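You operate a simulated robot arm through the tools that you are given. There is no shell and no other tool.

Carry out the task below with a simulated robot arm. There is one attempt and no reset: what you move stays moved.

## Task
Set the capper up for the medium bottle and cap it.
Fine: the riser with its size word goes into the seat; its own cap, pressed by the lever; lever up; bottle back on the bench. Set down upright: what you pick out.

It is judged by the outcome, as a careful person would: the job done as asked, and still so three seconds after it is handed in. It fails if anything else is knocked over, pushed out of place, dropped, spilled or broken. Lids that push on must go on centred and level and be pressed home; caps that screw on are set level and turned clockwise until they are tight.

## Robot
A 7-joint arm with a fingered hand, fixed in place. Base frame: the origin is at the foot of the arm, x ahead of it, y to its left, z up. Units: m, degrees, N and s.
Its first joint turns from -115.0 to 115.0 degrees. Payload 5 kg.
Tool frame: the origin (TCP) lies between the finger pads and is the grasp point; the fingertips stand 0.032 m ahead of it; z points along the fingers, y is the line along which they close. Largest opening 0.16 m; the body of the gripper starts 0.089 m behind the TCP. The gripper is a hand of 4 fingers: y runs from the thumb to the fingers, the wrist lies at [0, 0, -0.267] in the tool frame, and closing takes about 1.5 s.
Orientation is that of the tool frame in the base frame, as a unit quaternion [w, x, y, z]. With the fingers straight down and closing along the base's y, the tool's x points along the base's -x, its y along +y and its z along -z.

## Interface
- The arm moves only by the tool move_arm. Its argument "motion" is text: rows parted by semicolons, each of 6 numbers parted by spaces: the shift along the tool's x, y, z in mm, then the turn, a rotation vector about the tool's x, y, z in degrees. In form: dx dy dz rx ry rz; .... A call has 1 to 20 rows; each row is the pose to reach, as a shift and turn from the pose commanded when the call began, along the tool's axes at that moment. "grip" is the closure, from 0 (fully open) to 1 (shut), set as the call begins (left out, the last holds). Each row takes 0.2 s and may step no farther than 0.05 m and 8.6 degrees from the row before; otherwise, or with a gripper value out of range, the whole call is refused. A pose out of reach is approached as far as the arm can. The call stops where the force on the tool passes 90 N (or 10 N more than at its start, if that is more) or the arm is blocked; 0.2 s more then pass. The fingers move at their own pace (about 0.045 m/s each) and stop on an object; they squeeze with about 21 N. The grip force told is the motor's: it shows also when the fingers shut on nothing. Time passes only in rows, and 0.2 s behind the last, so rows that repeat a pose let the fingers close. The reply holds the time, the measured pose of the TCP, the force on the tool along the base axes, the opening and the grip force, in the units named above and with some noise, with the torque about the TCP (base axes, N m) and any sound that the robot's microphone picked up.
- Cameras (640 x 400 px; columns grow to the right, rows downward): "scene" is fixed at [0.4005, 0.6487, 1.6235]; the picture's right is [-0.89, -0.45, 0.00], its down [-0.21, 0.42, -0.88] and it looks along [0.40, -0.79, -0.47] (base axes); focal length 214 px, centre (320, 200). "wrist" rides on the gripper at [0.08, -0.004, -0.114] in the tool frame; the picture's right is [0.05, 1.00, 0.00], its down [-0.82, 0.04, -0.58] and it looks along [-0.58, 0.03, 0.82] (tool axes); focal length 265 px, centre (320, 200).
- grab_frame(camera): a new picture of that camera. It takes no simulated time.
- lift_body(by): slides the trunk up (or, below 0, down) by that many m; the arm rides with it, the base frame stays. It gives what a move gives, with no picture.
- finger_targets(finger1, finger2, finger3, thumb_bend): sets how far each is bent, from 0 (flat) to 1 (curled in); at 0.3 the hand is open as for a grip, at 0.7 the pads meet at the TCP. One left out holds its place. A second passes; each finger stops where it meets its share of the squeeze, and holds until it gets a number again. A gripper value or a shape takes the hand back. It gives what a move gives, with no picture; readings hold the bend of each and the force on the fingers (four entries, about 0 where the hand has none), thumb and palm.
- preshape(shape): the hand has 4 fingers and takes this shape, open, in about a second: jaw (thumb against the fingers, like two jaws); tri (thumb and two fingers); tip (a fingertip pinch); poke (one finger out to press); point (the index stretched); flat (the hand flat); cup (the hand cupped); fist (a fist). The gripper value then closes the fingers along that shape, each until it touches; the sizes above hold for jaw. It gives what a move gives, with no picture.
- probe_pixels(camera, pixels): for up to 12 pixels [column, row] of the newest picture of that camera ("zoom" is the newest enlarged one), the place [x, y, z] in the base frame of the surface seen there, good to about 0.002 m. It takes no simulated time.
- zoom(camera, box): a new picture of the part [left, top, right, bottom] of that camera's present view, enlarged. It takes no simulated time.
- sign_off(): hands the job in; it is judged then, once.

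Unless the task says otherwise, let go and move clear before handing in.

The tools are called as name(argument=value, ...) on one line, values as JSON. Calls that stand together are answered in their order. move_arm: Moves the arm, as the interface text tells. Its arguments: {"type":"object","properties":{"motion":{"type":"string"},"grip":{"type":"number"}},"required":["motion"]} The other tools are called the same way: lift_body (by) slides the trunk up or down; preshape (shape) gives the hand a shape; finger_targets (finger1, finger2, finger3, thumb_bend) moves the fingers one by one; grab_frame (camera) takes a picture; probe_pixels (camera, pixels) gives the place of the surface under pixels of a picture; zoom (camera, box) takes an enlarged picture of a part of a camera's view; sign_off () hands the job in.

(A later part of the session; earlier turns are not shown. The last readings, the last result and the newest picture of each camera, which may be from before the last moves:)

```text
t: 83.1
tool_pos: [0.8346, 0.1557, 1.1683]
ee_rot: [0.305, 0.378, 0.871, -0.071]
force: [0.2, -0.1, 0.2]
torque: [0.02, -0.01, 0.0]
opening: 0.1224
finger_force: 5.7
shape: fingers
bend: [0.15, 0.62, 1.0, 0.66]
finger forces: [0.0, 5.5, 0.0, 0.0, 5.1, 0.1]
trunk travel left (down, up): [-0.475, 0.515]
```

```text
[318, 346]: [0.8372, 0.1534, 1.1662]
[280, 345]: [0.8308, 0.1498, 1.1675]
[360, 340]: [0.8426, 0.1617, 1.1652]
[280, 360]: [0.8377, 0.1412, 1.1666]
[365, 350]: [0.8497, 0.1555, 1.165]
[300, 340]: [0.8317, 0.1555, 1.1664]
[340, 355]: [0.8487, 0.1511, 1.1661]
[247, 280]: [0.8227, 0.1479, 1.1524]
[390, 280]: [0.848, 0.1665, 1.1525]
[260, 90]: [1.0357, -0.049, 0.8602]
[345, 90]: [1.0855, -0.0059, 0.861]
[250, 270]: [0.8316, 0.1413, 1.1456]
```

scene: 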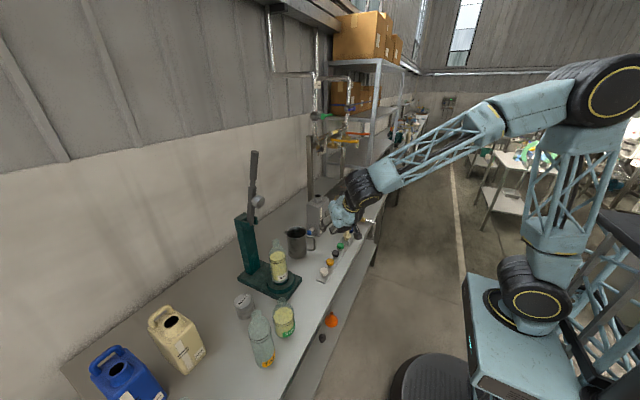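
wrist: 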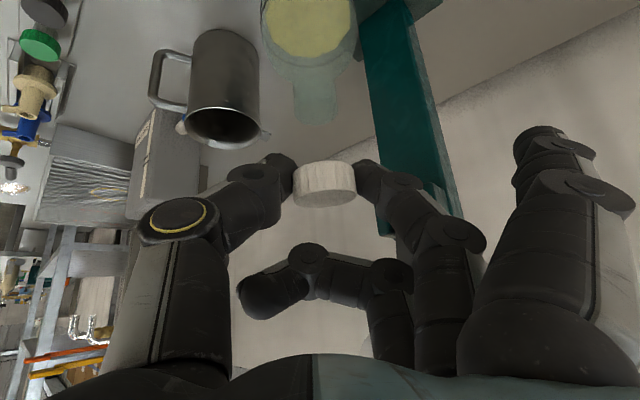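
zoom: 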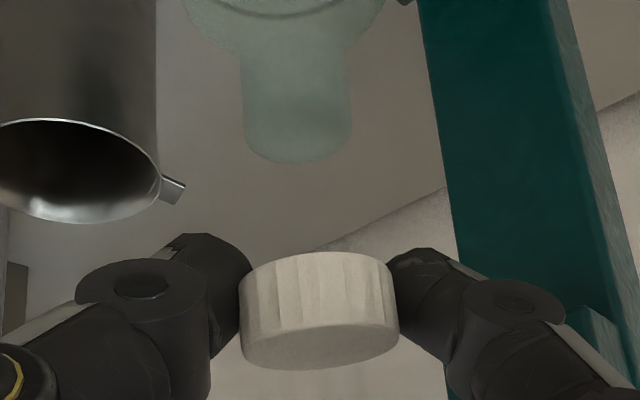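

The cap looks ~1.2 mm too far toward the fingers relative to the neck. I'll lower 25 mm with that correction, then compare up close.

move_arm(motion="4.9 -1.3 6.7 0 0 0; 9.8 -2.6 13.4 0 0 0; 14.6 -3.9 20.1 0 0 0; 14.6 -3.9 20.1 0 0 0")

zoom(camera="wrist", box=[270, 90, 380, 220])

zoom(camera="scene", box=[255, 220, 305, 270])

```text
t: 84.1
tool_pos: [0.8334, 0.1549, 1.1425]
ee_rot: [0.304, 0.378, 0.871, -0.07]
force: [-0.2, -0.5, -0.5]
torque: [-0.01, 0.01, 0.01]
opening: 0.1225
finger_force: 5.5
shape: fingers
bend: [0.15, 0.62, 1.0, 0.66]
finger forces: [0.0, 5.5, 0.1, 0.1, 5.2, 0.1]
trunk travel left (down, up): [-0.475, 0.515]
```

```text
3.08 times, centred on (325, 155) of wrist
```

zoom: 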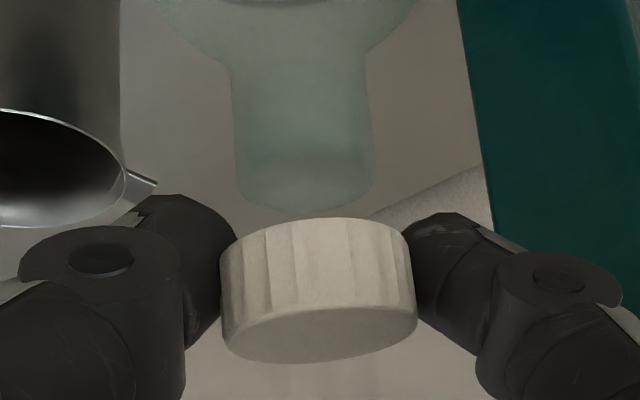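

```text
8.00 times, centred on (280, 245) of scene
```

zoom: 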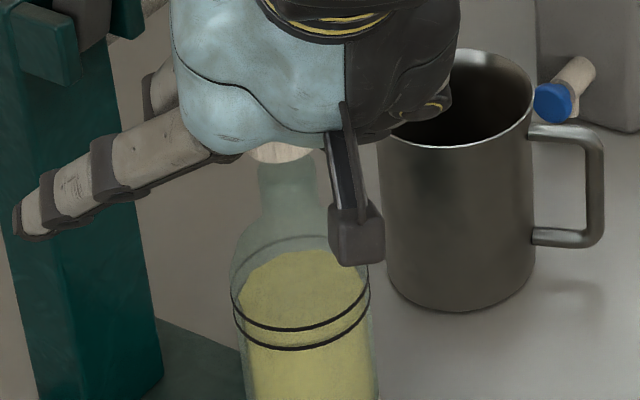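

zoom(camera="wrist", box=[270, 90, 380, 220])

probe_pixels(camera="zoom", pixels=[[302, 110], [302, 130], [302, 150], [302, 170], [302, 190], [240, 150], [364, 150], [237, 120], [366, 120], [245, 185], [367, 185], [302, 205]])

probe_pixels(camera="zoom", pixels=[[318, 225], [318, 250], [318, 280], [225, 260], [410, 250], [225, 285], [412, 275], [227, 300], [415, 290], [320, 335], [320, 357], [318, 315]])

```text
3.08 times, centred on (325, 155) of wrist
```

zoom: 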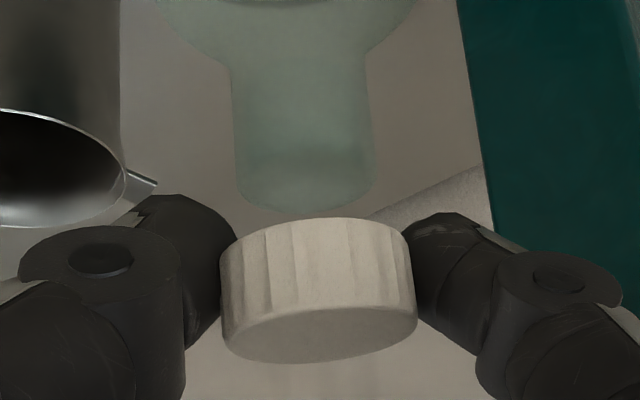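

```text
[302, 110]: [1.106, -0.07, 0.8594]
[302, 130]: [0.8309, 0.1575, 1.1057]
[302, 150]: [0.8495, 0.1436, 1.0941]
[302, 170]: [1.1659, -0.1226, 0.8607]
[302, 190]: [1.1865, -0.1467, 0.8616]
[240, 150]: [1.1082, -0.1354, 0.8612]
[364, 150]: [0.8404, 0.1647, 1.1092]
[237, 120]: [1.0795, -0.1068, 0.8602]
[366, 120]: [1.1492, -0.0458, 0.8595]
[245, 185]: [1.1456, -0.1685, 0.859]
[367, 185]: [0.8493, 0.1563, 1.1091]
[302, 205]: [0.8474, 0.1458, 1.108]
```

```text
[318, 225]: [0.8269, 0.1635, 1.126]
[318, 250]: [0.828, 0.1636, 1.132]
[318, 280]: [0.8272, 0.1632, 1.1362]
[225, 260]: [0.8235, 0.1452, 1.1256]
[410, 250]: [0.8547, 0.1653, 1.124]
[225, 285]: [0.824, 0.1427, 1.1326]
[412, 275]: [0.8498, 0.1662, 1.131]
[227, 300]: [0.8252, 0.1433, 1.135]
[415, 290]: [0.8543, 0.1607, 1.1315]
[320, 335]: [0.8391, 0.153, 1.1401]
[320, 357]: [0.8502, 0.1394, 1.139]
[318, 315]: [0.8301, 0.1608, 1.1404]
```

The neck centre fits at about (0.839, 0.152), and the cap is ~1.2 mm off along the closing line. I'll correct that and lower 10 mm to just above the rim.

move_arm(motion="0.3 -1.2 -0.4 0 0 0; 3.2 -1.7 3.6 0 0 0; 6.2 -2.3 7.6 0 0 0; 6.2 -2.3 7.6 0 0 0")

zoom(camera="wrist", box=[270, 90, 380, 220])

zoom(camera="scene", box=[260, 225, 300, 265])

```text
t: 85.1
tool_pos: [0.8315, 0.1535, 1.1321]
ee_rot: [0.306, 0.378, 0.871, -0.071]
force: [0.2, 0.3, -0.1]
torque: [-0.03, -0.03, 0.01]
opening: 0.1223
finger_force: 5.5
shape: fingers
bend: [0.15, 0.62, 1.0, 0.66]
finger forces: [0.1, 5.5, 0.0, 0.0, 5.2, 0.0]
trunk travel left (down, up): [-0.475, 0.515]
```

```text
3.08 times, centred on (325, 155) of wrist
```

zoom: 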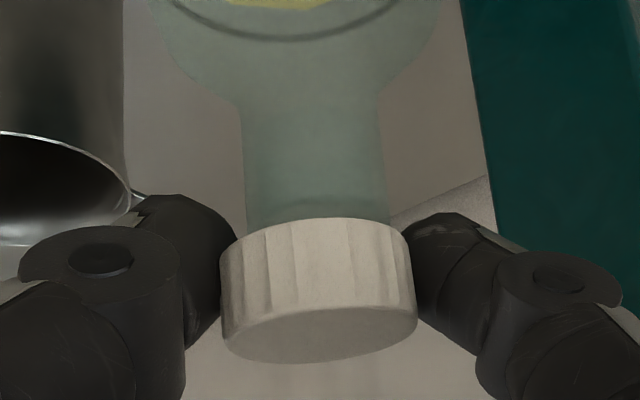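

```text
10.00 times, centred on (280, 245) of scene
```

zoom: 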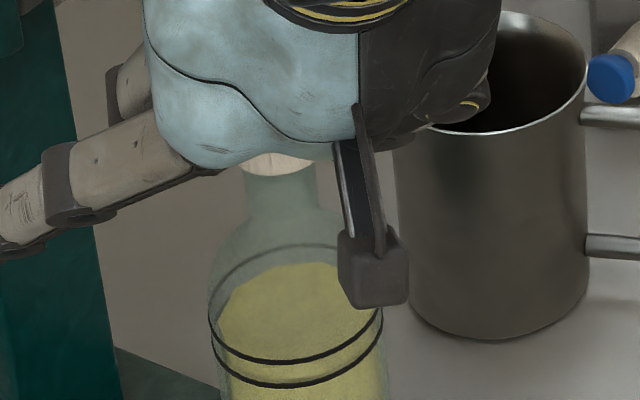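

The cap and neck are aligned in both views (wrist cols 318 and 318). I'll lower in small steps onto the neck and watch the force.

move_arm(motion="0.6 -0.1 0.8 0 0 0; 1.2 -0.2 1.6 0 0 0; 1.8 -0.3 2.4 0 0 0; 1.8 -0.3 2.4 0 0 0")

zoom(camera="wrist", box=[270, 90, 380, 220])

```text
t: 86.1
tool_pos: [0.8327, 0.1547, 1.1283]
ee_rot: [0.305, 0.378, 0.871, -0.072]
force: [-0.5, 0.4, -0.7]
torque: [0.0, 0.04, 0.01]
opening: 0.1226
finger_force: 4.7
shape: fingers
bend: [0.15, 0.62, 1.0, 0.66]
finger forces: [0.0, 5.5, 0.0, 0.0, 5.1, 0.0]
trunk travel left (down, up): [-0.475, 0.515]
```

```text
3.08 times, centred on (325, 155) of wrist
```

zoom: 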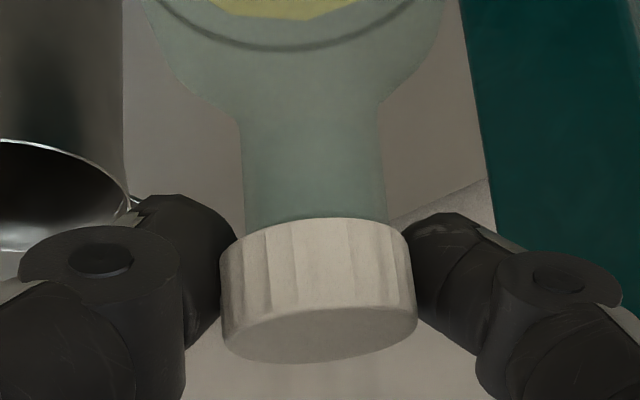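

No contact yet. Three more millimetres.

move_arm(motion="0.6 -0.1 0.8 0 0 0; 1.2 -0.2 1.6 0 0 0; 1.8 -0.3 2.4 0 0 0; 1.8 -0.3 2.4 0 0 0")

zoom(camera="wrist", box=[270, 90, 380, 220])

```text
t: 87.1
tool_pos: [0.8314, 0.1535, 1.1266]
ee_rot: [0.305, 0.379, 0.871, -0.071]
force: [0.5, 0.8, 1.2]
torque: [0.04, -0.03, 0.01]
opening: 0.1225
finger_force: 5.5
shape: fingers
bend: [0.15, 0.62, 1.0, 0.66]
finger forces: [0.0, 5.7, 0.0, 0.0, 5.2, 0.0]
trunk travel left (down, up): [-0.475, 0.515]
```

```text
3.08 times, centred on (325, 155) of wrist
```

zoom: 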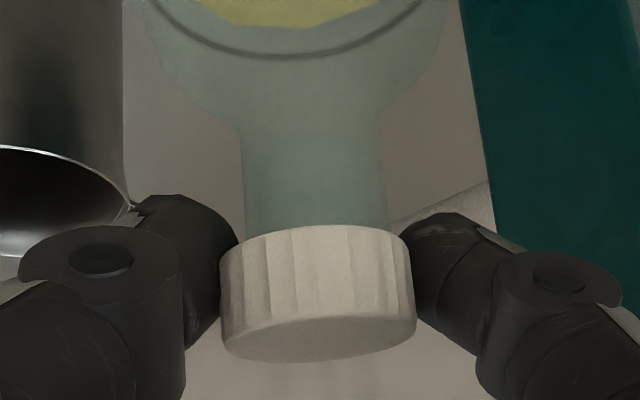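

Contact has begun (force +1.2 N) and the cap shifted slightly in the pinch. I'll probe its top plane for tilt.

probe_pixels(camera="zoom", pixels=[[250, 340], [280, 330], [280, 350], [318, 325], [318, 340], [318, 355], [360, 325], [360, 345], [395, 325], [395, 338], [318, 240], [318, 300]])

probe_pixels(camera="zoom", pixels=[[310, 215], [310, 200], [310, 180], [248, 215], [382, 215], [246, 190], [380, 190], [245, 160], [378, 160], [225, 270], [412, 265], [318, 230]])

```text
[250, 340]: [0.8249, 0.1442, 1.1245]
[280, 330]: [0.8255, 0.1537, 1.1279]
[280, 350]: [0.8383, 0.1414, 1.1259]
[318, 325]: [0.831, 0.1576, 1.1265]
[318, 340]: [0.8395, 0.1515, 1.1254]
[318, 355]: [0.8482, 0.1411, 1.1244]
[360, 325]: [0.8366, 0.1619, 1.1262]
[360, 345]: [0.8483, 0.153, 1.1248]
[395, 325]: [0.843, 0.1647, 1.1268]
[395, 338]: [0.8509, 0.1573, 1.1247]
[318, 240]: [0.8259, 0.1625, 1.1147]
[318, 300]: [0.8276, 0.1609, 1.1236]
```

```text
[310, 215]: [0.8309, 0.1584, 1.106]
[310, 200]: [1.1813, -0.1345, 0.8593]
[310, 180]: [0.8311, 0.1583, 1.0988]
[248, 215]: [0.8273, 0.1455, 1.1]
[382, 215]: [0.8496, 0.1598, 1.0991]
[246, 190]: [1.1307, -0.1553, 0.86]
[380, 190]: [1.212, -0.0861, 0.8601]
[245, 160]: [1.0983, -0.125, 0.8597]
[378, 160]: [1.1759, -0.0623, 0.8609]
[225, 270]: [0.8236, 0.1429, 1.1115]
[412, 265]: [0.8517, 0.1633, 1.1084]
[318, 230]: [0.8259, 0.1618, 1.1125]
```

The cap rests on the rim (contact ~z 1.108) but its near side is ~5° high. I'll raise 2 mm and pitch the hand -5° to level it again, then re-measure.

move_arm(motion="-1.2 0.2 -1.6 0 0 0; -1.2 0.2 -1.6 0 -2.5 0; -1.2 0.2 -1.6 0 -5 0; -1.2 0.2 -1.6 0 -5 0")

zoom(camera="wrist", box=[270, 90, 380, 220])

probe_pixels(camera="zoom", pixels=[[250, 335], [280, 325], [280, 345], [318, 320], [318, 335], [318, 350], [360, 320], [360, 340], [390, 325], [318, 240], [318, 290], [318, 265]])

```text
t: 88.1
tool_pos: [0.8315, 0.1527, 1.1295]
ee_rot: [0.342, 0.375, 0.857, -0.088]
force: [-0.6, -0.4, 0.0]
torque: [-0.02, 0.02, 0.01]
opening: 0.1225
finger_force: 5.9
shape: fingers
bend: [0.15, 0.62, 1.0, 0.66]
finger forces: [0.0, 5.6, 0.0, 0.0, 5.3, 0.1]
trunk travel left (down, up): [-0.475, 0.515]
```

```text
3.08 times, centred on (325, 155) of wrist
```

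zoom: 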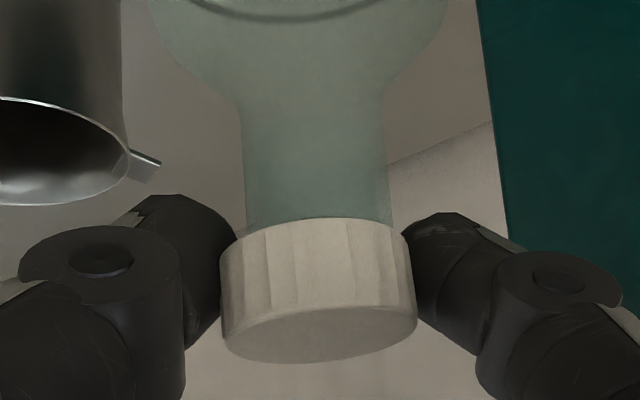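

```text
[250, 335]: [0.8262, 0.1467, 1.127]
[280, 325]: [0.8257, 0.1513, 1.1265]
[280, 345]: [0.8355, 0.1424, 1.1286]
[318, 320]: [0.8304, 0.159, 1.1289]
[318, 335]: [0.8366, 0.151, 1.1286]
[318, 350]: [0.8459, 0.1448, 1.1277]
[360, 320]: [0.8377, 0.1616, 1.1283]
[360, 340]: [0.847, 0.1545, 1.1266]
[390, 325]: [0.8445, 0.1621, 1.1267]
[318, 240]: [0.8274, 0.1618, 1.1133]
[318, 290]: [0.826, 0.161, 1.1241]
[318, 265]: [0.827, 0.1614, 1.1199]
```

The grip is springy and the cap is back in place, level and centred over the neck within ~1 mm. I'll lower 2.5 mm to touch again.

move_arm(motion="0.65 -0.1 0.75 0 0 0; 1.3 -0.2 1.5 0 0 0; 1.6 -0.26 1.9 0 0 0; 1.6 -0.26 1.9 0 0 0")

zoom(camera="wrist", box=[270, 90, 380, 220])

probe_pixels(camera="zoom", pixels=[[250, 335], [280, 325], [280, 345], [318, 325], [318, 340], [318, 350], [360, 320], [360, 340], [390, 325], [318, 240], [318, 290], [310, 210]])

```text
t: 89.1
tool_pos: [0.831, 0.1546, 1.1267]
ee_rot: [0.342, 0.375, 0.857, -0.087]
force: [0.6, -0.4, 0.8]
torque: [0.02, 0.01, -0.01]
opening: 0.1224
finger_force: 5.4
shape: fingers
bend: [0.15, 0.62, 1.0, 0.66]
finger forces: [0.1, 5.7, 0.1, 0.0, 5.0, 0.0]
trunk travel left (down, up): [-0.475, 0.515]
```

```text
3.08 times, centred on (325, 155) of wrist
```

zoom: 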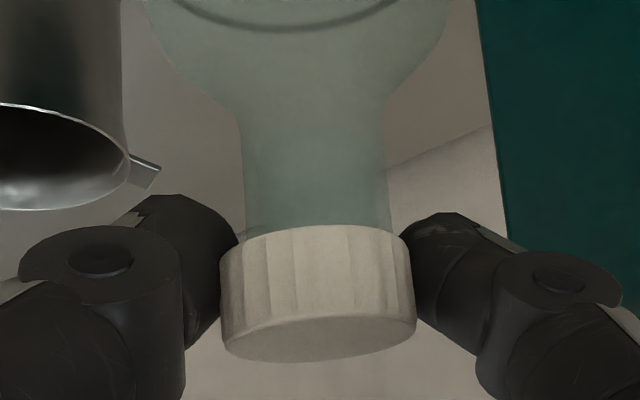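

```text
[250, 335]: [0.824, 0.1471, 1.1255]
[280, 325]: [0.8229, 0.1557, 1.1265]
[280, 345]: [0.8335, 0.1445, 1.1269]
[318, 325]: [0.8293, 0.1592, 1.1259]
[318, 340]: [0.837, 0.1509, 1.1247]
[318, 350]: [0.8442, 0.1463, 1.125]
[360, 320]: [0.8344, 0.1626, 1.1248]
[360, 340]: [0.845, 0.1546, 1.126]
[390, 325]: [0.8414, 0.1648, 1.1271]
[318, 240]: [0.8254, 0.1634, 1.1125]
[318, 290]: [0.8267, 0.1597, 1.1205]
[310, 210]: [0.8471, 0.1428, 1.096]
```

The cap sits level on the rim (top ≈1.126 across). I'll release with a small simultaneous opening.

finger_targets(finger2=0.59, thumb_bend=0.63)

zoom(camera="wrist", box=[270, 90, 380, 220])

```text
t: 90.1
tool_pos: [0.8321, 0.1532, 1.126]
ee_rot: [0.341, 0.375, 0.857, -0.088]
force: [0.4, 0.7, 0.6]
torque: [-0.02, -0.01, -0.01]
opening: 0.1241
finger_force: 0.1
shape: fingers
bend: [0.15, 0.59, 1.0, 0.63]
finger forces: [0.0, 0.0, 0.0, 0.0, 0.0, 0.0]
trunk travel left (down, up): [-0.475, 0.515]
```

```text
3.08 times, centred on (325, 155) of wrist
```

zoom: 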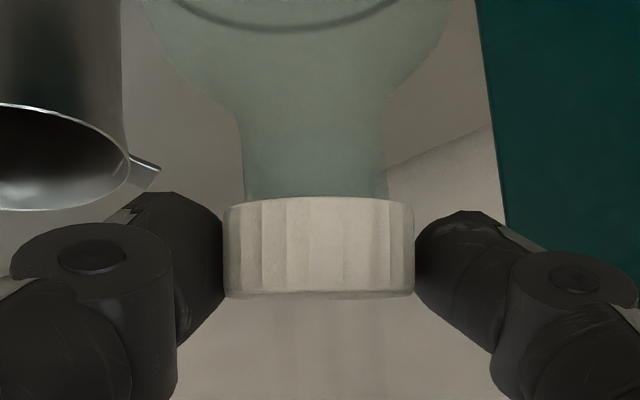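

The cap slipped down over the neck and sits square (cap cols 223–415, neck 247–390). I'll open further and back away along the hand axis.

finger_targets(finger2=0.48, thumb_bend=0.48)

move_arm(motion="0 0 -10 0 0 0; 0 0 -30 0 0 0; 0 0 -65 0 0 0; 0 0 -105 0 0 0; 0 0 -140 0 0 0; 0 0 -140 0 0 0")

grab_frame(camera="wrist")

grab_frame(camera="scene")

zoom(camera="scene", box=[255, 220, 305, 300])

```text
t: 91.1
tool_pos: [0.8319, 0.1546, 1.125]
ee_rot: [0.342, 0.375, 0.857, -0.087]
force: [0.3, 1.1, 0.2]
torque: [0.0, 0.01, -0.03]
opening: 0.1534
finger_force: 0.1
shape: fingers
bend: [0.15, 0.48, 1.0, 0.48]
finger forces: [0.0, 0.1, 0.0, 0.0, 0.0, 0.1]
trunk travel left (down, up): [-0.475, 0.515]
```

```text
t: 92.5
tool_pos: [0.7591, 0.2098, 1.2307]
ee_rot: [0.341, 0.376, 0.857, -0.088]
force: [0.2, 0.2, 0.2]
torque: [0.02, -0.04, 0.06]
opening: 0.1537
finger_force: 0.0
shape: fingers
bend: [0.15, 0.48, 1.0, 0.48]
finger forces: [0.1, 0.0, 0.0, 0.0, 0.0, 0.1]
trunk travel left (down, up): [-0.475, 0.515]
```

```text
taken
```

wrist: 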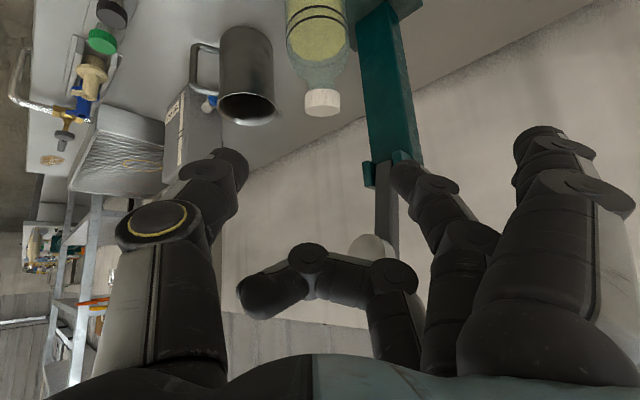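

```text
taken
```

scene: 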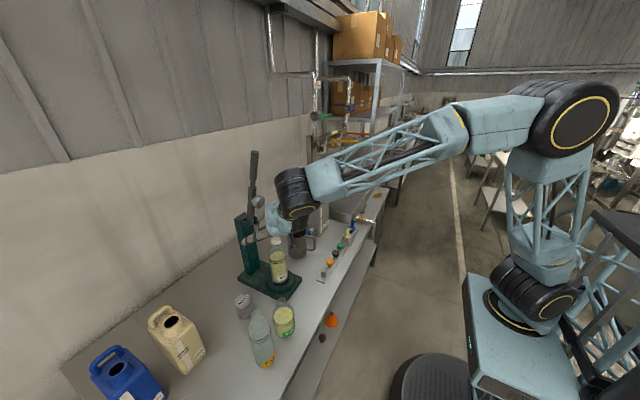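

```text
5.00 times, centred on (280, 260) of scene
```

zoom: 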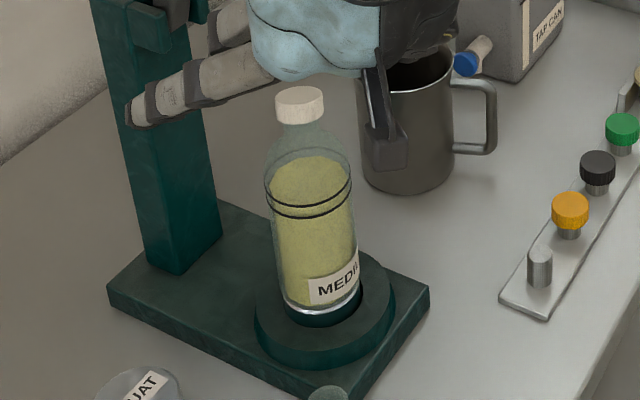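

The cap sits on the bottle, looking level and centred. I'll zoom for a close check of cap height and level.

zoom(camera="wrist", box=[280, 60, 360, 130])

zoom(camera="scene", box=[268, 232, 292, 252])

probe_pixels(camera="zoom", pixels=[[285, 130], [240, 130], [330, 125], [285, 110], [285, 150], [250, 145], [320, 112], [285, 180], [285, 200], [285, 165]])

```text
5.71 times, centred on (320, 95) of wrist
```

zoom: 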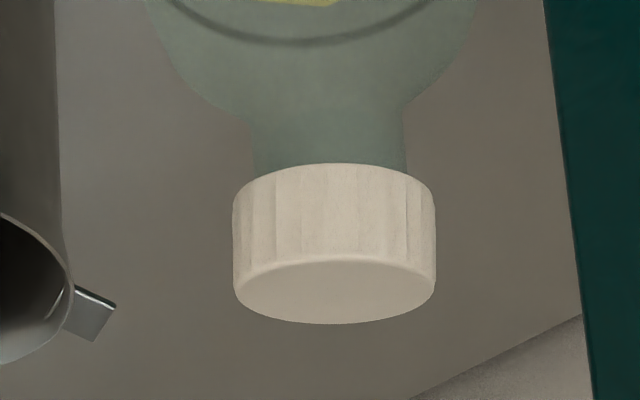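

```text
16.00 times, centred on (280, 242) of scene
```

zoom: 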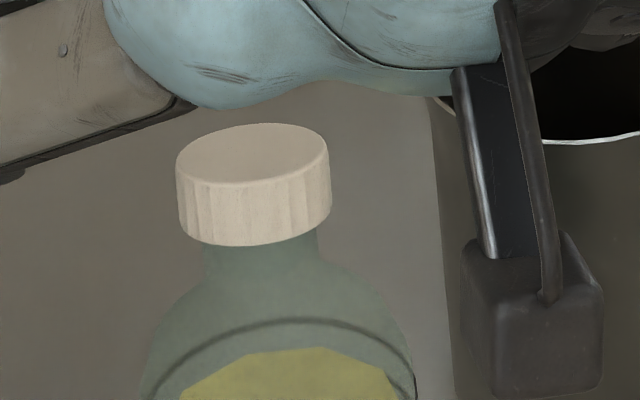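

```text
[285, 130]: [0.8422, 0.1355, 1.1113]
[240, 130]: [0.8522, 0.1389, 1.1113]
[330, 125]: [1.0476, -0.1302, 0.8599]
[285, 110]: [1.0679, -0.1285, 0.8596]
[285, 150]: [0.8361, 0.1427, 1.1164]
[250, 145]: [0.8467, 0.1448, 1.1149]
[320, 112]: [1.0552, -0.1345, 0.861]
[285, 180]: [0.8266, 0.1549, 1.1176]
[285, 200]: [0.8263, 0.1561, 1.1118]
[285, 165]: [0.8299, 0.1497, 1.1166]
```

Scene probes hint the far side may be lower, so I'll check the top plane from the wrist view.

zoom(camera="wrist", box=[300, 80, 345, 120])

probe_pixels(camera="zoom", pixels=[[210, 270], [260, 240], [260, 300], [320, 225], [320, 260], [320, 290], [320, 315], [380, 230], [380, 300], [430, 250], [430, 280], [460, 265]])

```text
10.00 times, centred on (322, 100) of wrist
```

zoom: 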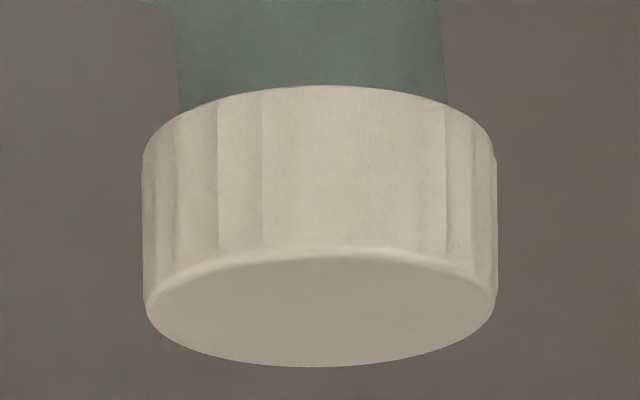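

```text
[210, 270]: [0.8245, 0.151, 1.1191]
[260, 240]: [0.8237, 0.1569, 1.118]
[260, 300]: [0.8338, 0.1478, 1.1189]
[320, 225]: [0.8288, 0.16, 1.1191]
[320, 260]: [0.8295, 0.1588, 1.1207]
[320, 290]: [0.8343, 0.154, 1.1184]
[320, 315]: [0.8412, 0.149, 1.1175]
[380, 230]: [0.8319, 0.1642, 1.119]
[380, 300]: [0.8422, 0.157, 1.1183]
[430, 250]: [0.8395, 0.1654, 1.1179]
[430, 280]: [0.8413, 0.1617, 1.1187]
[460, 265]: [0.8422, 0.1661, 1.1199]
```

The cap's apparent shape (top ellipse flatter than expected in both views) says it is tilted ~10°, near side (-x,+y) high, caught on the rim. I'll pinch thumb and middle finger shut to make a blunt tip and press that high side down gently.

finger_targets(finger2=0.7, thumb_bend=0.7)

grab_frame(camera="wrist")

zoom(camera="wrist", box=[230, 60, 410, 230])

```text
t: 93.5
tool_pos: [0.7594, 0.211, 1.2296]
ee_rot: [0.342, 0.375, 0.857, -0.087]
force: [0.4, -0.3, -0.4]
torque: [-0.02, 0.0, -0.02]
opening: 0.1115
finger_force: 0.0
shape: fingers
bend: [0.15, 0.7, 1.0, 0.7]
finger forces: [0.0, 0.0, 0.0, 0.1, 0.0, 0.0]
trunk travel left (down, up): [-0.475, 0.515]
```

```text
taken
```

wrist: 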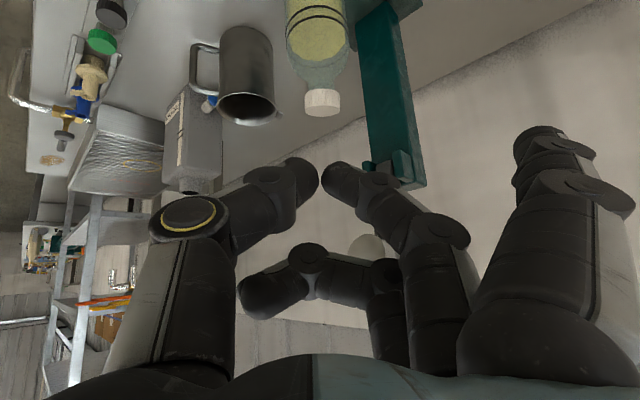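

```text
2.35 times, centred on (320, 145) of wrist
```

zoom: 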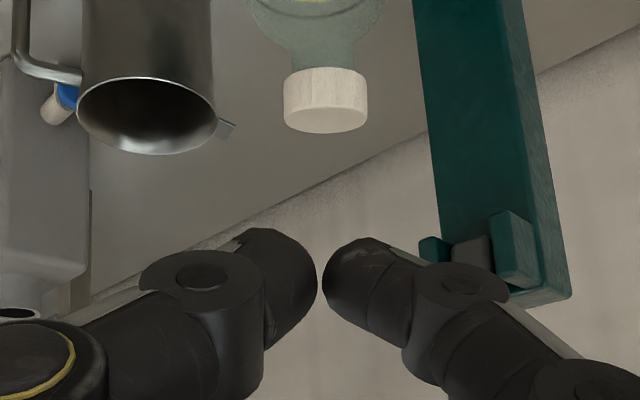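

Thumb and middle fingertip nearly meet. I'll probe the tips and the cap in this view.

probe_pixels(camera="zoom", pixels=[[290, 240], [310, 265], [280, 235], [345, 250], [330, 270], [360, 243], [318, 70], [325, 115], [290, 110], [362, 108], [325, 128], [325, 105]])

```text
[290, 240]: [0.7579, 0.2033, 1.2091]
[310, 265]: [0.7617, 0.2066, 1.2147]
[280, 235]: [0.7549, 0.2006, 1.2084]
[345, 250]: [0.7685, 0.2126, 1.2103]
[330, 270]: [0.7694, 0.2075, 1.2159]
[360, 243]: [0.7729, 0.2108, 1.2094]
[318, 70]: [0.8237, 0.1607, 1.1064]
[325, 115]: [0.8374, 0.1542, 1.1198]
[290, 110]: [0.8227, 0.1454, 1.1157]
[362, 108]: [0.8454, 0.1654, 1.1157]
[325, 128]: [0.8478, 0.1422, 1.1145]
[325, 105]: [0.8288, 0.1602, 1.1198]
```

Confirmed: near side z 1.120, far side 1.1145, ~11° tilt. I'll bring the closed tips to 20 mm above the cap's near (high) side.

move_arm(motion="-6 1.6 32.5 0 0 0; -12 3.2 65 0 0 0; -17.9 4.8 97.5 0 0 0; -17.9 4.8 97.5 0 0 0")

zoom(camera="wrist", box=[250, 90, 390, 230])

zoom(camera="scene", box=[255, 215, 305, 265])

```text
t: 94.5
tool_pos: [0.823, 0.163, 1.1682]
ee_rot: [0.342, 0.376, 0.857, -0.088]
force: [1.3, 0.8, -0.6]
torque: [0.01, 0.03, -0.04]
opening: 0.1112
finger_force: 0.0
shape: fingers
bend: [0.15, 0.7, 1.0, 0.7]
finger forces: [0.0, 0.1, 0.1, 0.1, 0.1, 0.0]
trunk travel left (down, up): [-0.475, 0.515]
```

```text
2.86 times, centred on (320, 160) of wrist
```

zoom: 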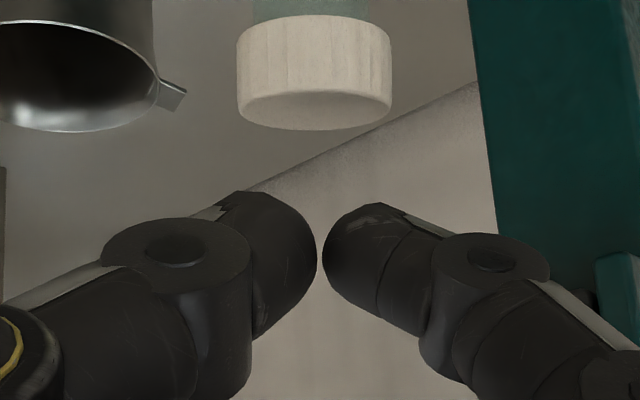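

```text
8.00 times, centred on (280, 240) of scene
```

zoom: 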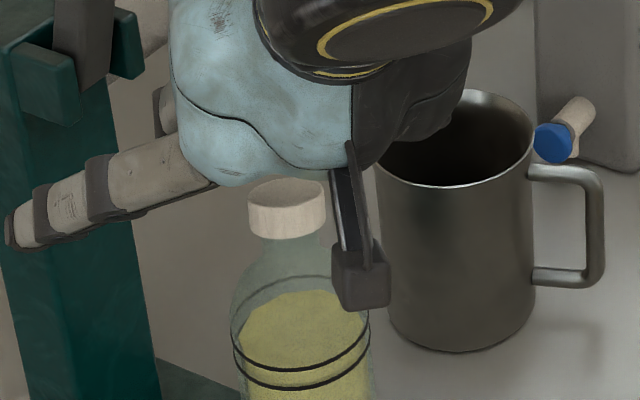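

The tips are laterally centred on the cap. I'll descend 17 mm, then creep.

move_arm(motion="4 -0.6 4.5 0 0 0; 8 -1.3 9 0 0 0; 11 -1.8 12.8 0 0 0; 11 -1.8 12.8 0 0 0")

zoom(camera="wrist", box=[250, 90, 390, 230])

```text
t: 95.5
tool_pos: [0.824, 0.1641, 1.1519]
ee_rot: [0.342, 0.375, 0.857, -0.088]
force: [0.0, -0.2, -0.1]
torque: [0.03, 0.03, -0.01]
opening: 0.1111
finger_force: 0.1
shape: fingers
bend: [0.15, 0.7, 1.0, 0.7]
finger forces: [0.0, 0.0, 0.0, 0.0, 0.0, 0.0]
trunk travel left (down, up): [-0.475, 0.515]
```

```text
2.86 times, centred on (320, 160) of wrist
```

zoom: 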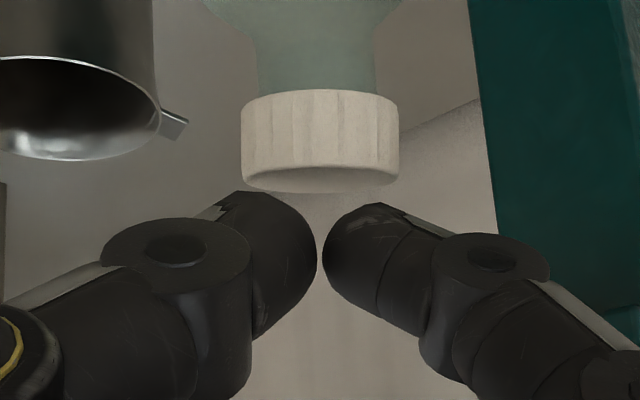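

The tips are just above the cap's near edge. Creeping down 3 mm.

move_arm(motion="0.65 -0.1 0.75 0 0 0; 1.3 -0.2 1.5 0 0 0; 1.95 -0.3 2.25 0 0 0; 1.95 -0.3 2.25 0 0 0")

zoom(camera="wrist", box=[250, 90, 390, 230])

```text
t: 96.5
tool_pos: [0.8217, 0.1633, 1.1491]
ee_rot: [0.342, 0.376, 0.857, -0.087]
force: [-0.1, -0.4, 0.5]
torque: [-0.01, 0.03, 0.01]
opening: 0.1114
finger_force: 0.2
shape: fingers
bend: [0.15, 0.7, 1.0, 0.7]
finger forces: [0.1, 0.0, 0.1, 0.1, 0.0, 0.0]
trunk travel left (down, up): [-0.475, 0.515]
```

```text
2.86 times, centred on (320, 160) of wrist
```

zoom: 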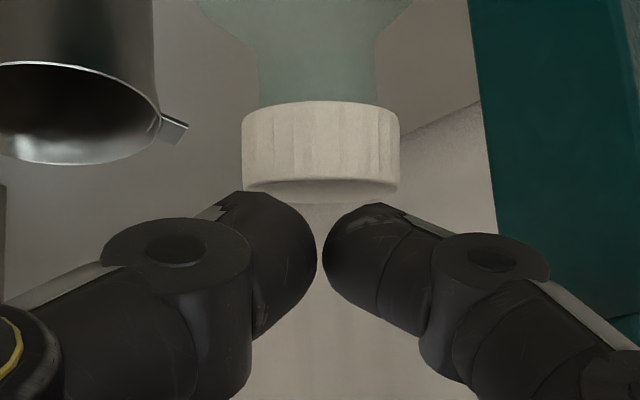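

No contact yet; another 3 mm.

move_arm(motion="0.65 -0.1 0.75 0 0 0; 1.3 -0.2 1.5 0 0 0; 1.95 -0.3 2.25 0 0 0; 1.95 -0.3 2.25 0 0 0")

zoom(camera="wrist", box=[250, 90, 390, 230])

```text
t: 97.5
tool_pos: [0.8228, 0.1647, 1.1476]
ee_rot: [0.342, 0.375, 0.857, -0.088]
force: [-0.4, 0.8, -0.2]
torque: [-0.02, -0.04, 0.01]
opening: 0.1114
finger_force: 0.0
shape: fingers
bend: [0.15, 0.7, 1.0, 0.7]
finger forces: [0.0, 0.0, 0.0, 0.0, 0.0, 0.1]
trunk travel left (down, up): [-0.475, 0.515]
```

```text
2.86 times, centred on (320, 160) of wrist
```

zoom: 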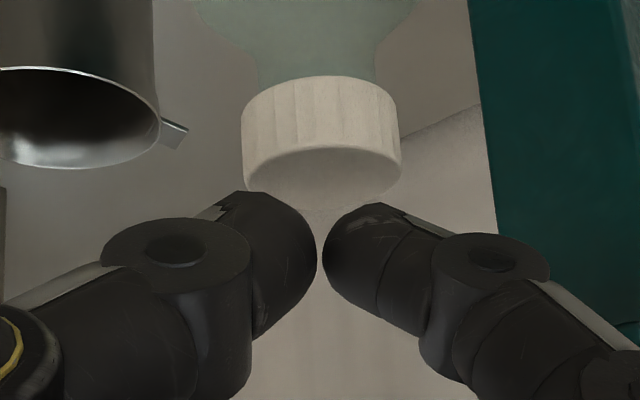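

The cap's near side has gone down and more of the top face shows. I'll probe its level now.

probe_pixels(camera="zoom", pixels=[[270, 165], [270, 185], [320, 155], [320, 170], [320, 185], [320, 195], [365, 160], [365, 180], [385, 170], [260, 175], [320, 130], [320, 85]])

```text
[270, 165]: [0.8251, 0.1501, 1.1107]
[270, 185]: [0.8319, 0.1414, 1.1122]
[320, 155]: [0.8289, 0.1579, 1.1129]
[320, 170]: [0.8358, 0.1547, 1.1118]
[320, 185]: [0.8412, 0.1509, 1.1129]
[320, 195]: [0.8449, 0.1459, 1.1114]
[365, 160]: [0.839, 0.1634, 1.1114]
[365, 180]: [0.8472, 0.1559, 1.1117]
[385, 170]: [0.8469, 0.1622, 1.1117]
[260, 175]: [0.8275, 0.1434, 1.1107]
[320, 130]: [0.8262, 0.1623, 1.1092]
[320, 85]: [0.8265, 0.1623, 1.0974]
```

The cap is now level (top 1.112 everywhere), settled over the neck. I'll back away and prepare for the lever.

move_arm(motion="-1 0 -5 0 0 0; -5 0 -25 0 0 0; -10 0 -65 0 0 0; -10 0 -105 0 0 0; -10 0 -145 0 0 0; -10 0 -180 0 0 0; -10 0 -180 0 0 0")

grab_frame(camera="wrist")

zoom(camera="scene", box=[220, 130, 340, 310])

```text
t: 99.1
tool_pos: [0.7316, 0.2303, 1.2883]
ee_rot: [0.342, 0.375, 0.857, -0.087]
force: [-0.4, 0.5, 0.0]
torque: [0.01, 0.02, 0.01]
opening: 0.1109
finger_force: 0.1
shape: fingers
bend: [0.15, 0.7, 1.0, 0.7]
finger forces: [0.1, 0.1, 0.0, 0.0, 0.0, 0.0]
trunk travel left (down, up): [-0.475, 0.515]
```

```text
taken
```

wrist: 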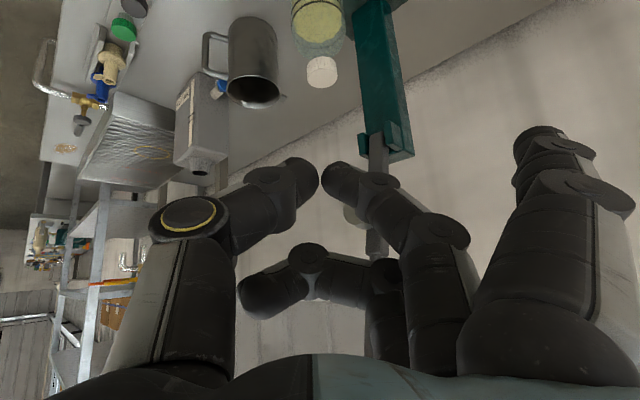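

```text
2.22 times, centred on (280, 220) of scene
```

zoom: 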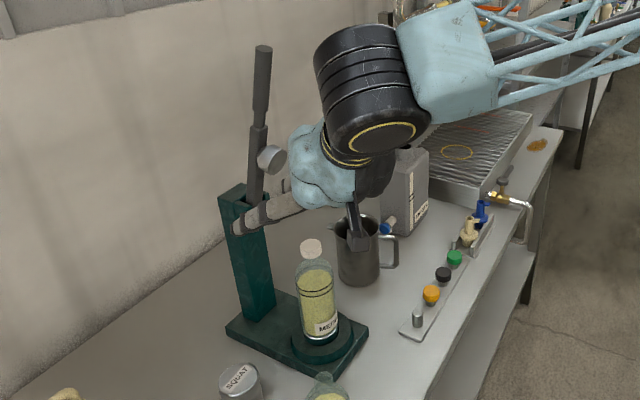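

Everything is clear. I'll reset the hand to jaw and swing to a standoff in front of the lever handle (0.74, 0.152, 1.38), hand nearly horizontal.

preshape(shape="jaw")

move_arm(motion="-15.6 -5.6 -4.7 -5.1 -4.4 -4.1; -31.3 -11.3 -9.3 -10.2 -8.8 -8.2; -46.9 -16.9 -14 -15.3 -13.2 -12.3; -62.6 -22.5 -18.6 -20.4 -17.5 -16.5; -78.2 -28.1 -23.3 -25.5 -21.9 -20.6; -93.9 -33.8 -27.9 -30.6 -26.3 -24.7; -109.5 -39.4 -32.6 -35.7 -30.7 -28.8; -109.5 -39.4 -32.6 -35.7 -30.7 -28.8; -109.5 -39.4 -32.6 -35.7 -30.7 -28.8")

grab_frame(camera="wrist")

grab_frame(camera="scene")

```text
t: 100.0
tool_pos: [0.732, 0.2301, 1.2888]
ee_rot: [0.342, 0.375, 0.857, -0.086]
force: [-0.3, 0.0, 0.4]
torque: [-0.01, 0.01, -0.02]
opening: 0.1598
finger_force: 0.2
shape: jaw
bend: [0.3, 0.3, 0.3, 0.3]
finger forces: [0.0, 0.0, 0.0, 0.0, 0.0, 0.0]
trunk travel left (down, up): [-0.475, 0.515]
```

```text
t: 102.0
tool_pos: [0.7403, 0.1538, 1.3804]
ee_rot: [0.616, 0.0, 0.788, 0.0]
force: [0.1, 0.4, 0.1]
torque: [-0.04, -0.01, -0.04]
opening: 0.1598
finger_force: 0.0
shape: jaw
bend: [0.3, 0.3, 0.3, 0.3]
finger forces: [0.0, 0.0, 0.0, 0.1, 0.0, 0.0]
trunk travel left (down, up): [-0.475, 0.515]
```

```text
taken
```

wrist: 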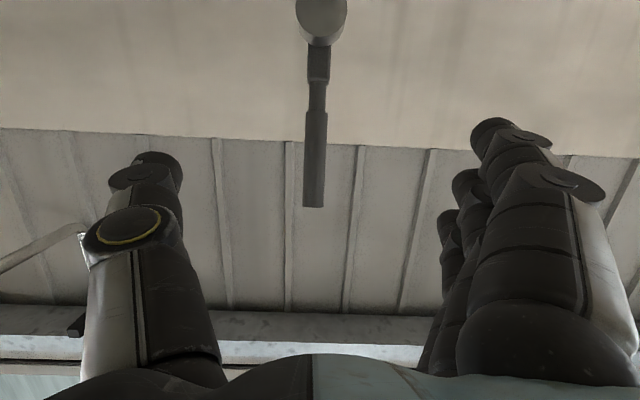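

```text
taken
```

scene: 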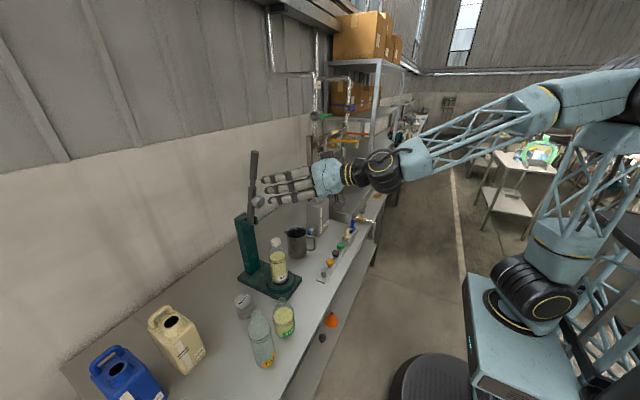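

The handle (wrist cols 303–327, rows 110–207) is straight ahead between thumb and fingers. I'll measure it.

probe_pixels(camera="wrist", pixels=[[314, 204], [314, 180], [314, 150], [315, 120], [316, 95], [317, 60], [306, 160], [324, 160], [308, 195], [321, 195], [320, 20], [330, 10]])

zoom(camera="scene", box=[220, 140, 300, 300])

probe_pixels(camera="zoom", pixels=[[300, 40], [298, 60], [296, 90], [290, 120], [285, 150], [275, 190], [310, 50], [292, 50], [278, 205], [265, 200], [300, 155], [290, 100]])

```text
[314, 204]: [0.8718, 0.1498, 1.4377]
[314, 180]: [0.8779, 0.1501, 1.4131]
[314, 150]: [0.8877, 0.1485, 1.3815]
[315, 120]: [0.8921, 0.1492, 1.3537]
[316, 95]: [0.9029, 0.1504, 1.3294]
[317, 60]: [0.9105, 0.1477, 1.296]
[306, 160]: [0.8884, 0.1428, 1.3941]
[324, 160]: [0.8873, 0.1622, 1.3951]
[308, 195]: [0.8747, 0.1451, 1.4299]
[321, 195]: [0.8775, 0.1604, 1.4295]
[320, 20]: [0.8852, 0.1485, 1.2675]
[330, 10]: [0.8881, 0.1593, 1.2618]
```

```text
2.50 times, centred on (260, 220) of scene
```

zoom: 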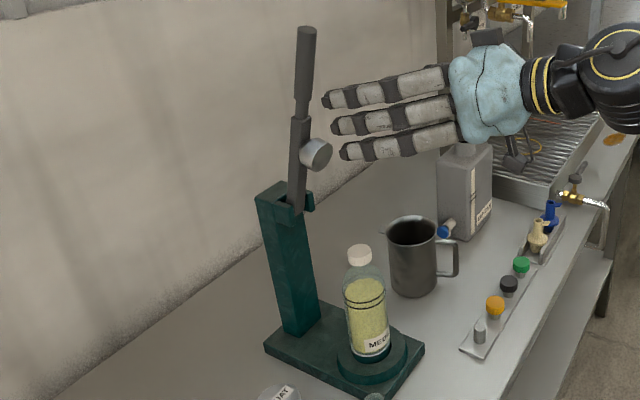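

```text
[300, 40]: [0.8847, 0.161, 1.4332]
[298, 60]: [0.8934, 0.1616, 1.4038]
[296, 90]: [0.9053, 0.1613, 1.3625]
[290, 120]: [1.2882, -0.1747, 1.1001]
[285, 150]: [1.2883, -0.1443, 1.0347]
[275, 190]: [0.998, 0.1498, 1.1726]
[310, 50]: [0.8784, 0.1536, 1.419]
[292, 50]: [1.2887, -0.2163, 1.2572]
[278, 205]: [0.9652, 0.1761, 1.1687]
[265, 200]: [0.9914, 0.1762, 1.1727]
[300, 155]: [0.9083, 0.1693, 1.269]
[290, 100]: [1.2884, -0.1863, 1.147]
```

The handle is centred at y 0.152, radius ~0.0105, with its axis at (0.894, 1.395). I'll advance so it lies between thumb and fingers.

move_arm(motion="-11.5 -0.6 30 0 0 0; -23 -1.2 60 0 0 0; -34.5 -1.8 90 0 0 0; -46 -1.8 120 0 0 0; -51.6 -1.8 134.2 0 0 0; -51.6 -1.8 134.2 0 0 0", grip=0.4)

grab_frame(camera="wrist")

zoom(camera="scene", box=[220, 130, 320, 290])

```text
t: 103.4
tool_pos: [0.8829, 0.1508, 1.4001]
ee_rot: [0.616, 0.0, 0.788, 0.0]
force: [0.2, -0.1, 0.2]
torque: [-0.01, -0.05, -0.01]
opening: 0.0965
finger_force: 0.2
shape: jaw
bend: [0.71, 0.71, 0.71, 0.69]
finger forces: [0.1, 0.0, 0.0, 0.0, 0.0, 0.1]
trunk travel left (down, up): [-0.475, 0.515]
```

```text
taken
```

wrist: 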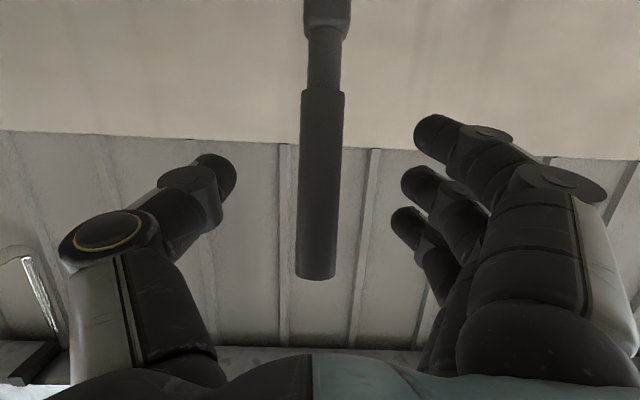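

```text
2.50 times, centred on (270, 210) of scene
```

zoom: 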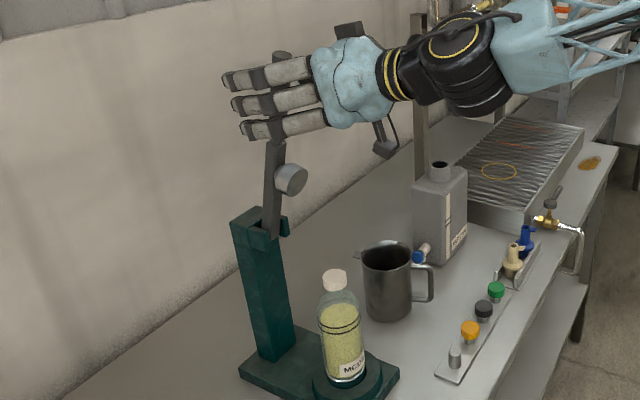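

The handle is between the digits. Closing on it.

move_arm(motion="0 0 0 0 0 0; 0 0 0 0 0 0; 0 0 0 0 0 0; 0 0 0 0 0 0; 0 0 0 0 0 0; 0 0 0 0 0 0; 0 0 0 0 0 0; 0 0 0 0 0 0", grip=1)

grab_frame(camera="wrist")

```text
t: 105.2
tool_pos: [0.8839, 0.1511, 1.3984]
ee_rot: [0.616, 0.001, 0.788, -0.001]
force: [-0.1, -0.1, 0.3]
torque: [0.01, 0.13, -0.01]
opening: 0.0122
finger_force: 20.8
shape: jaw
bend: [0.72, 0.72, 0.65, 0.71]
finger forces: [6.9, 5.7, 4.9, 0.0, 17.7, 0.0]
trunk travel left (down, up): [-0.475, 0.515]
```

```text
taken
```

wrist: 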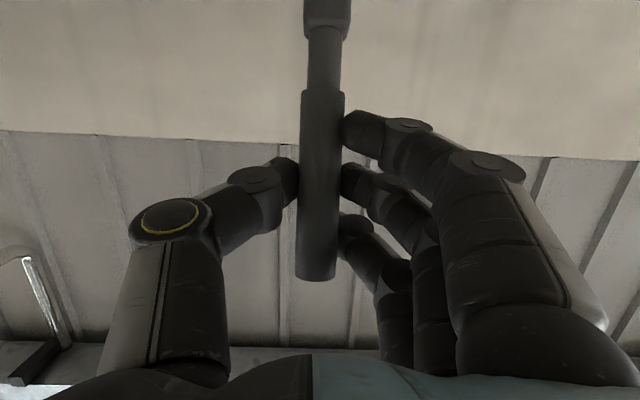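

Firm grip on the handle. I'll start pulling the lever along its arc, about 12° first, checking the force.

move_arm(motion="7.5 0 -10.9 0 3 0; 15.5 0 -21.4 0 6 0; 24.1 0 -31.5 0 9 0; 33.1 0 -41.2 0 12 0; 33.1 0 -41.2 0 12 0")

grab_frame(camera="wrist")

zoom(camera="scene", box=[220, 130, 320, 290])

```text
t: 106.4
tool_pos: [0.8339, 0.1489, 1.3785]
ee_rot: [0.53, 0.001, 0.848, 0.0]
force: [-4.8, -9.0, 11.6]
torque: [0.02, -0.11, -0.1]
opening: 0.0119
finger_force: 21.2
shape: jaw
bend: [0.72, 0.72, 0.68, 0.72]
finger forces: [4.0, 6.7, 0.1, 0.1, 18.3, 0.0]
trunk travel left (down, up): [-0.475, 0.515]
```

```text
taken
```

wrist: 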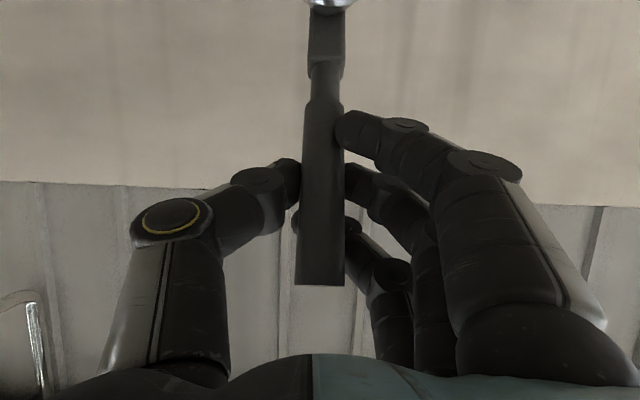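

```text
2.50 times, centred on (270, 210) of scene
```

zoom: 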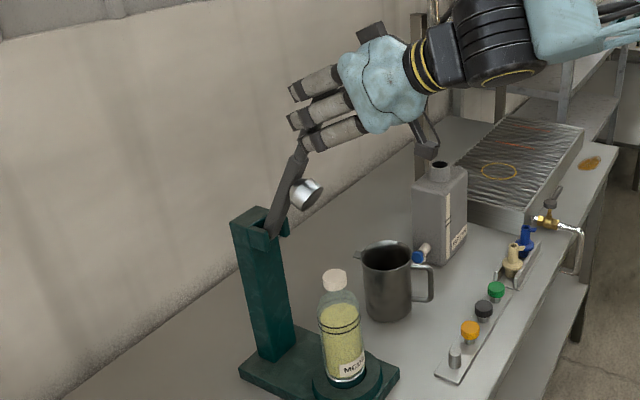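

The lever follows (handle now ~28° from vertical) with modest force. I'll continue the arc by about 30° more with 3 mm more radius.

move_arm(motion="10.5 0 -8.2 0 3 0; 21.5 0 -16 0 6 0; 33.4 0 -21.7 0 9 0; 45.8 0 -27 0 12 0; 58.3 0 -31.4 0 15 0; 71.2 0 -35.3 0 18 0; 84.2 0 -38.4 0 21 0; 97.4 0 -41 0 24 0; 110.6 0 -42.7 0 27 0; 124 0 -43.9 0 30 0; 124 0 -43.9 0 30 0")

grab_frame(camera="wrist")

zoom(camera="scene", box=[220, 130, 340, 290])

```text
t: 108.8
tool_pos: [0.7433, 0.1509, 1.2837]
ee_rot: [0.292, 0.0, 0.956, 0.0]
force: [11.1, -4.8, -5.5]
torque: [-0.11, -0.36, -0.04]
opening: 0.0087
finger_force: 20.7
shape: jaw
bend: [0.71, 0.72, 0.68, 0.71]
finger forces: [6.4, 4.3, 0.1, 0.0, 10.9, 0.0]
trunk travel left (down, up): [-0.475, 0.515]
```

```text
taken
```

wrist: 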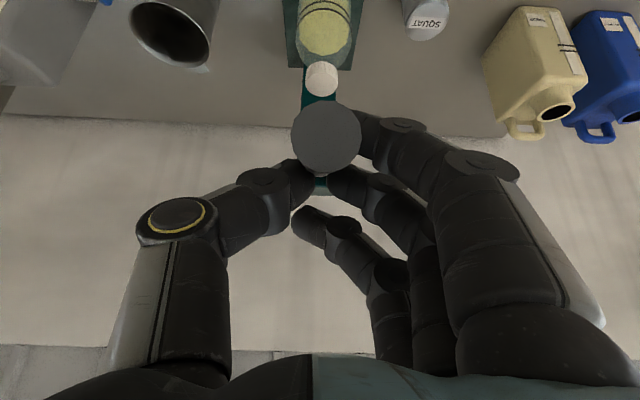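

```text
2.50 times, centred on (280, 210) of scene
```

zoom: 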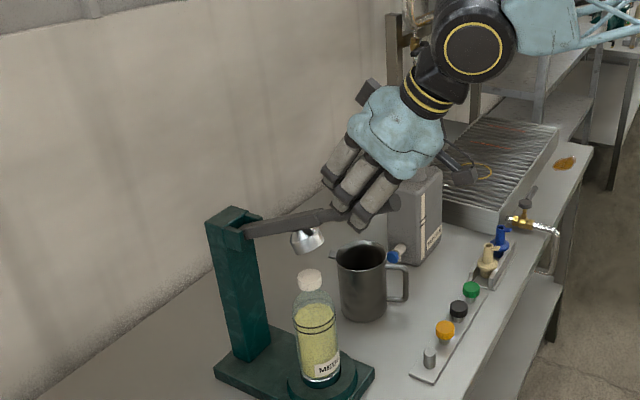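

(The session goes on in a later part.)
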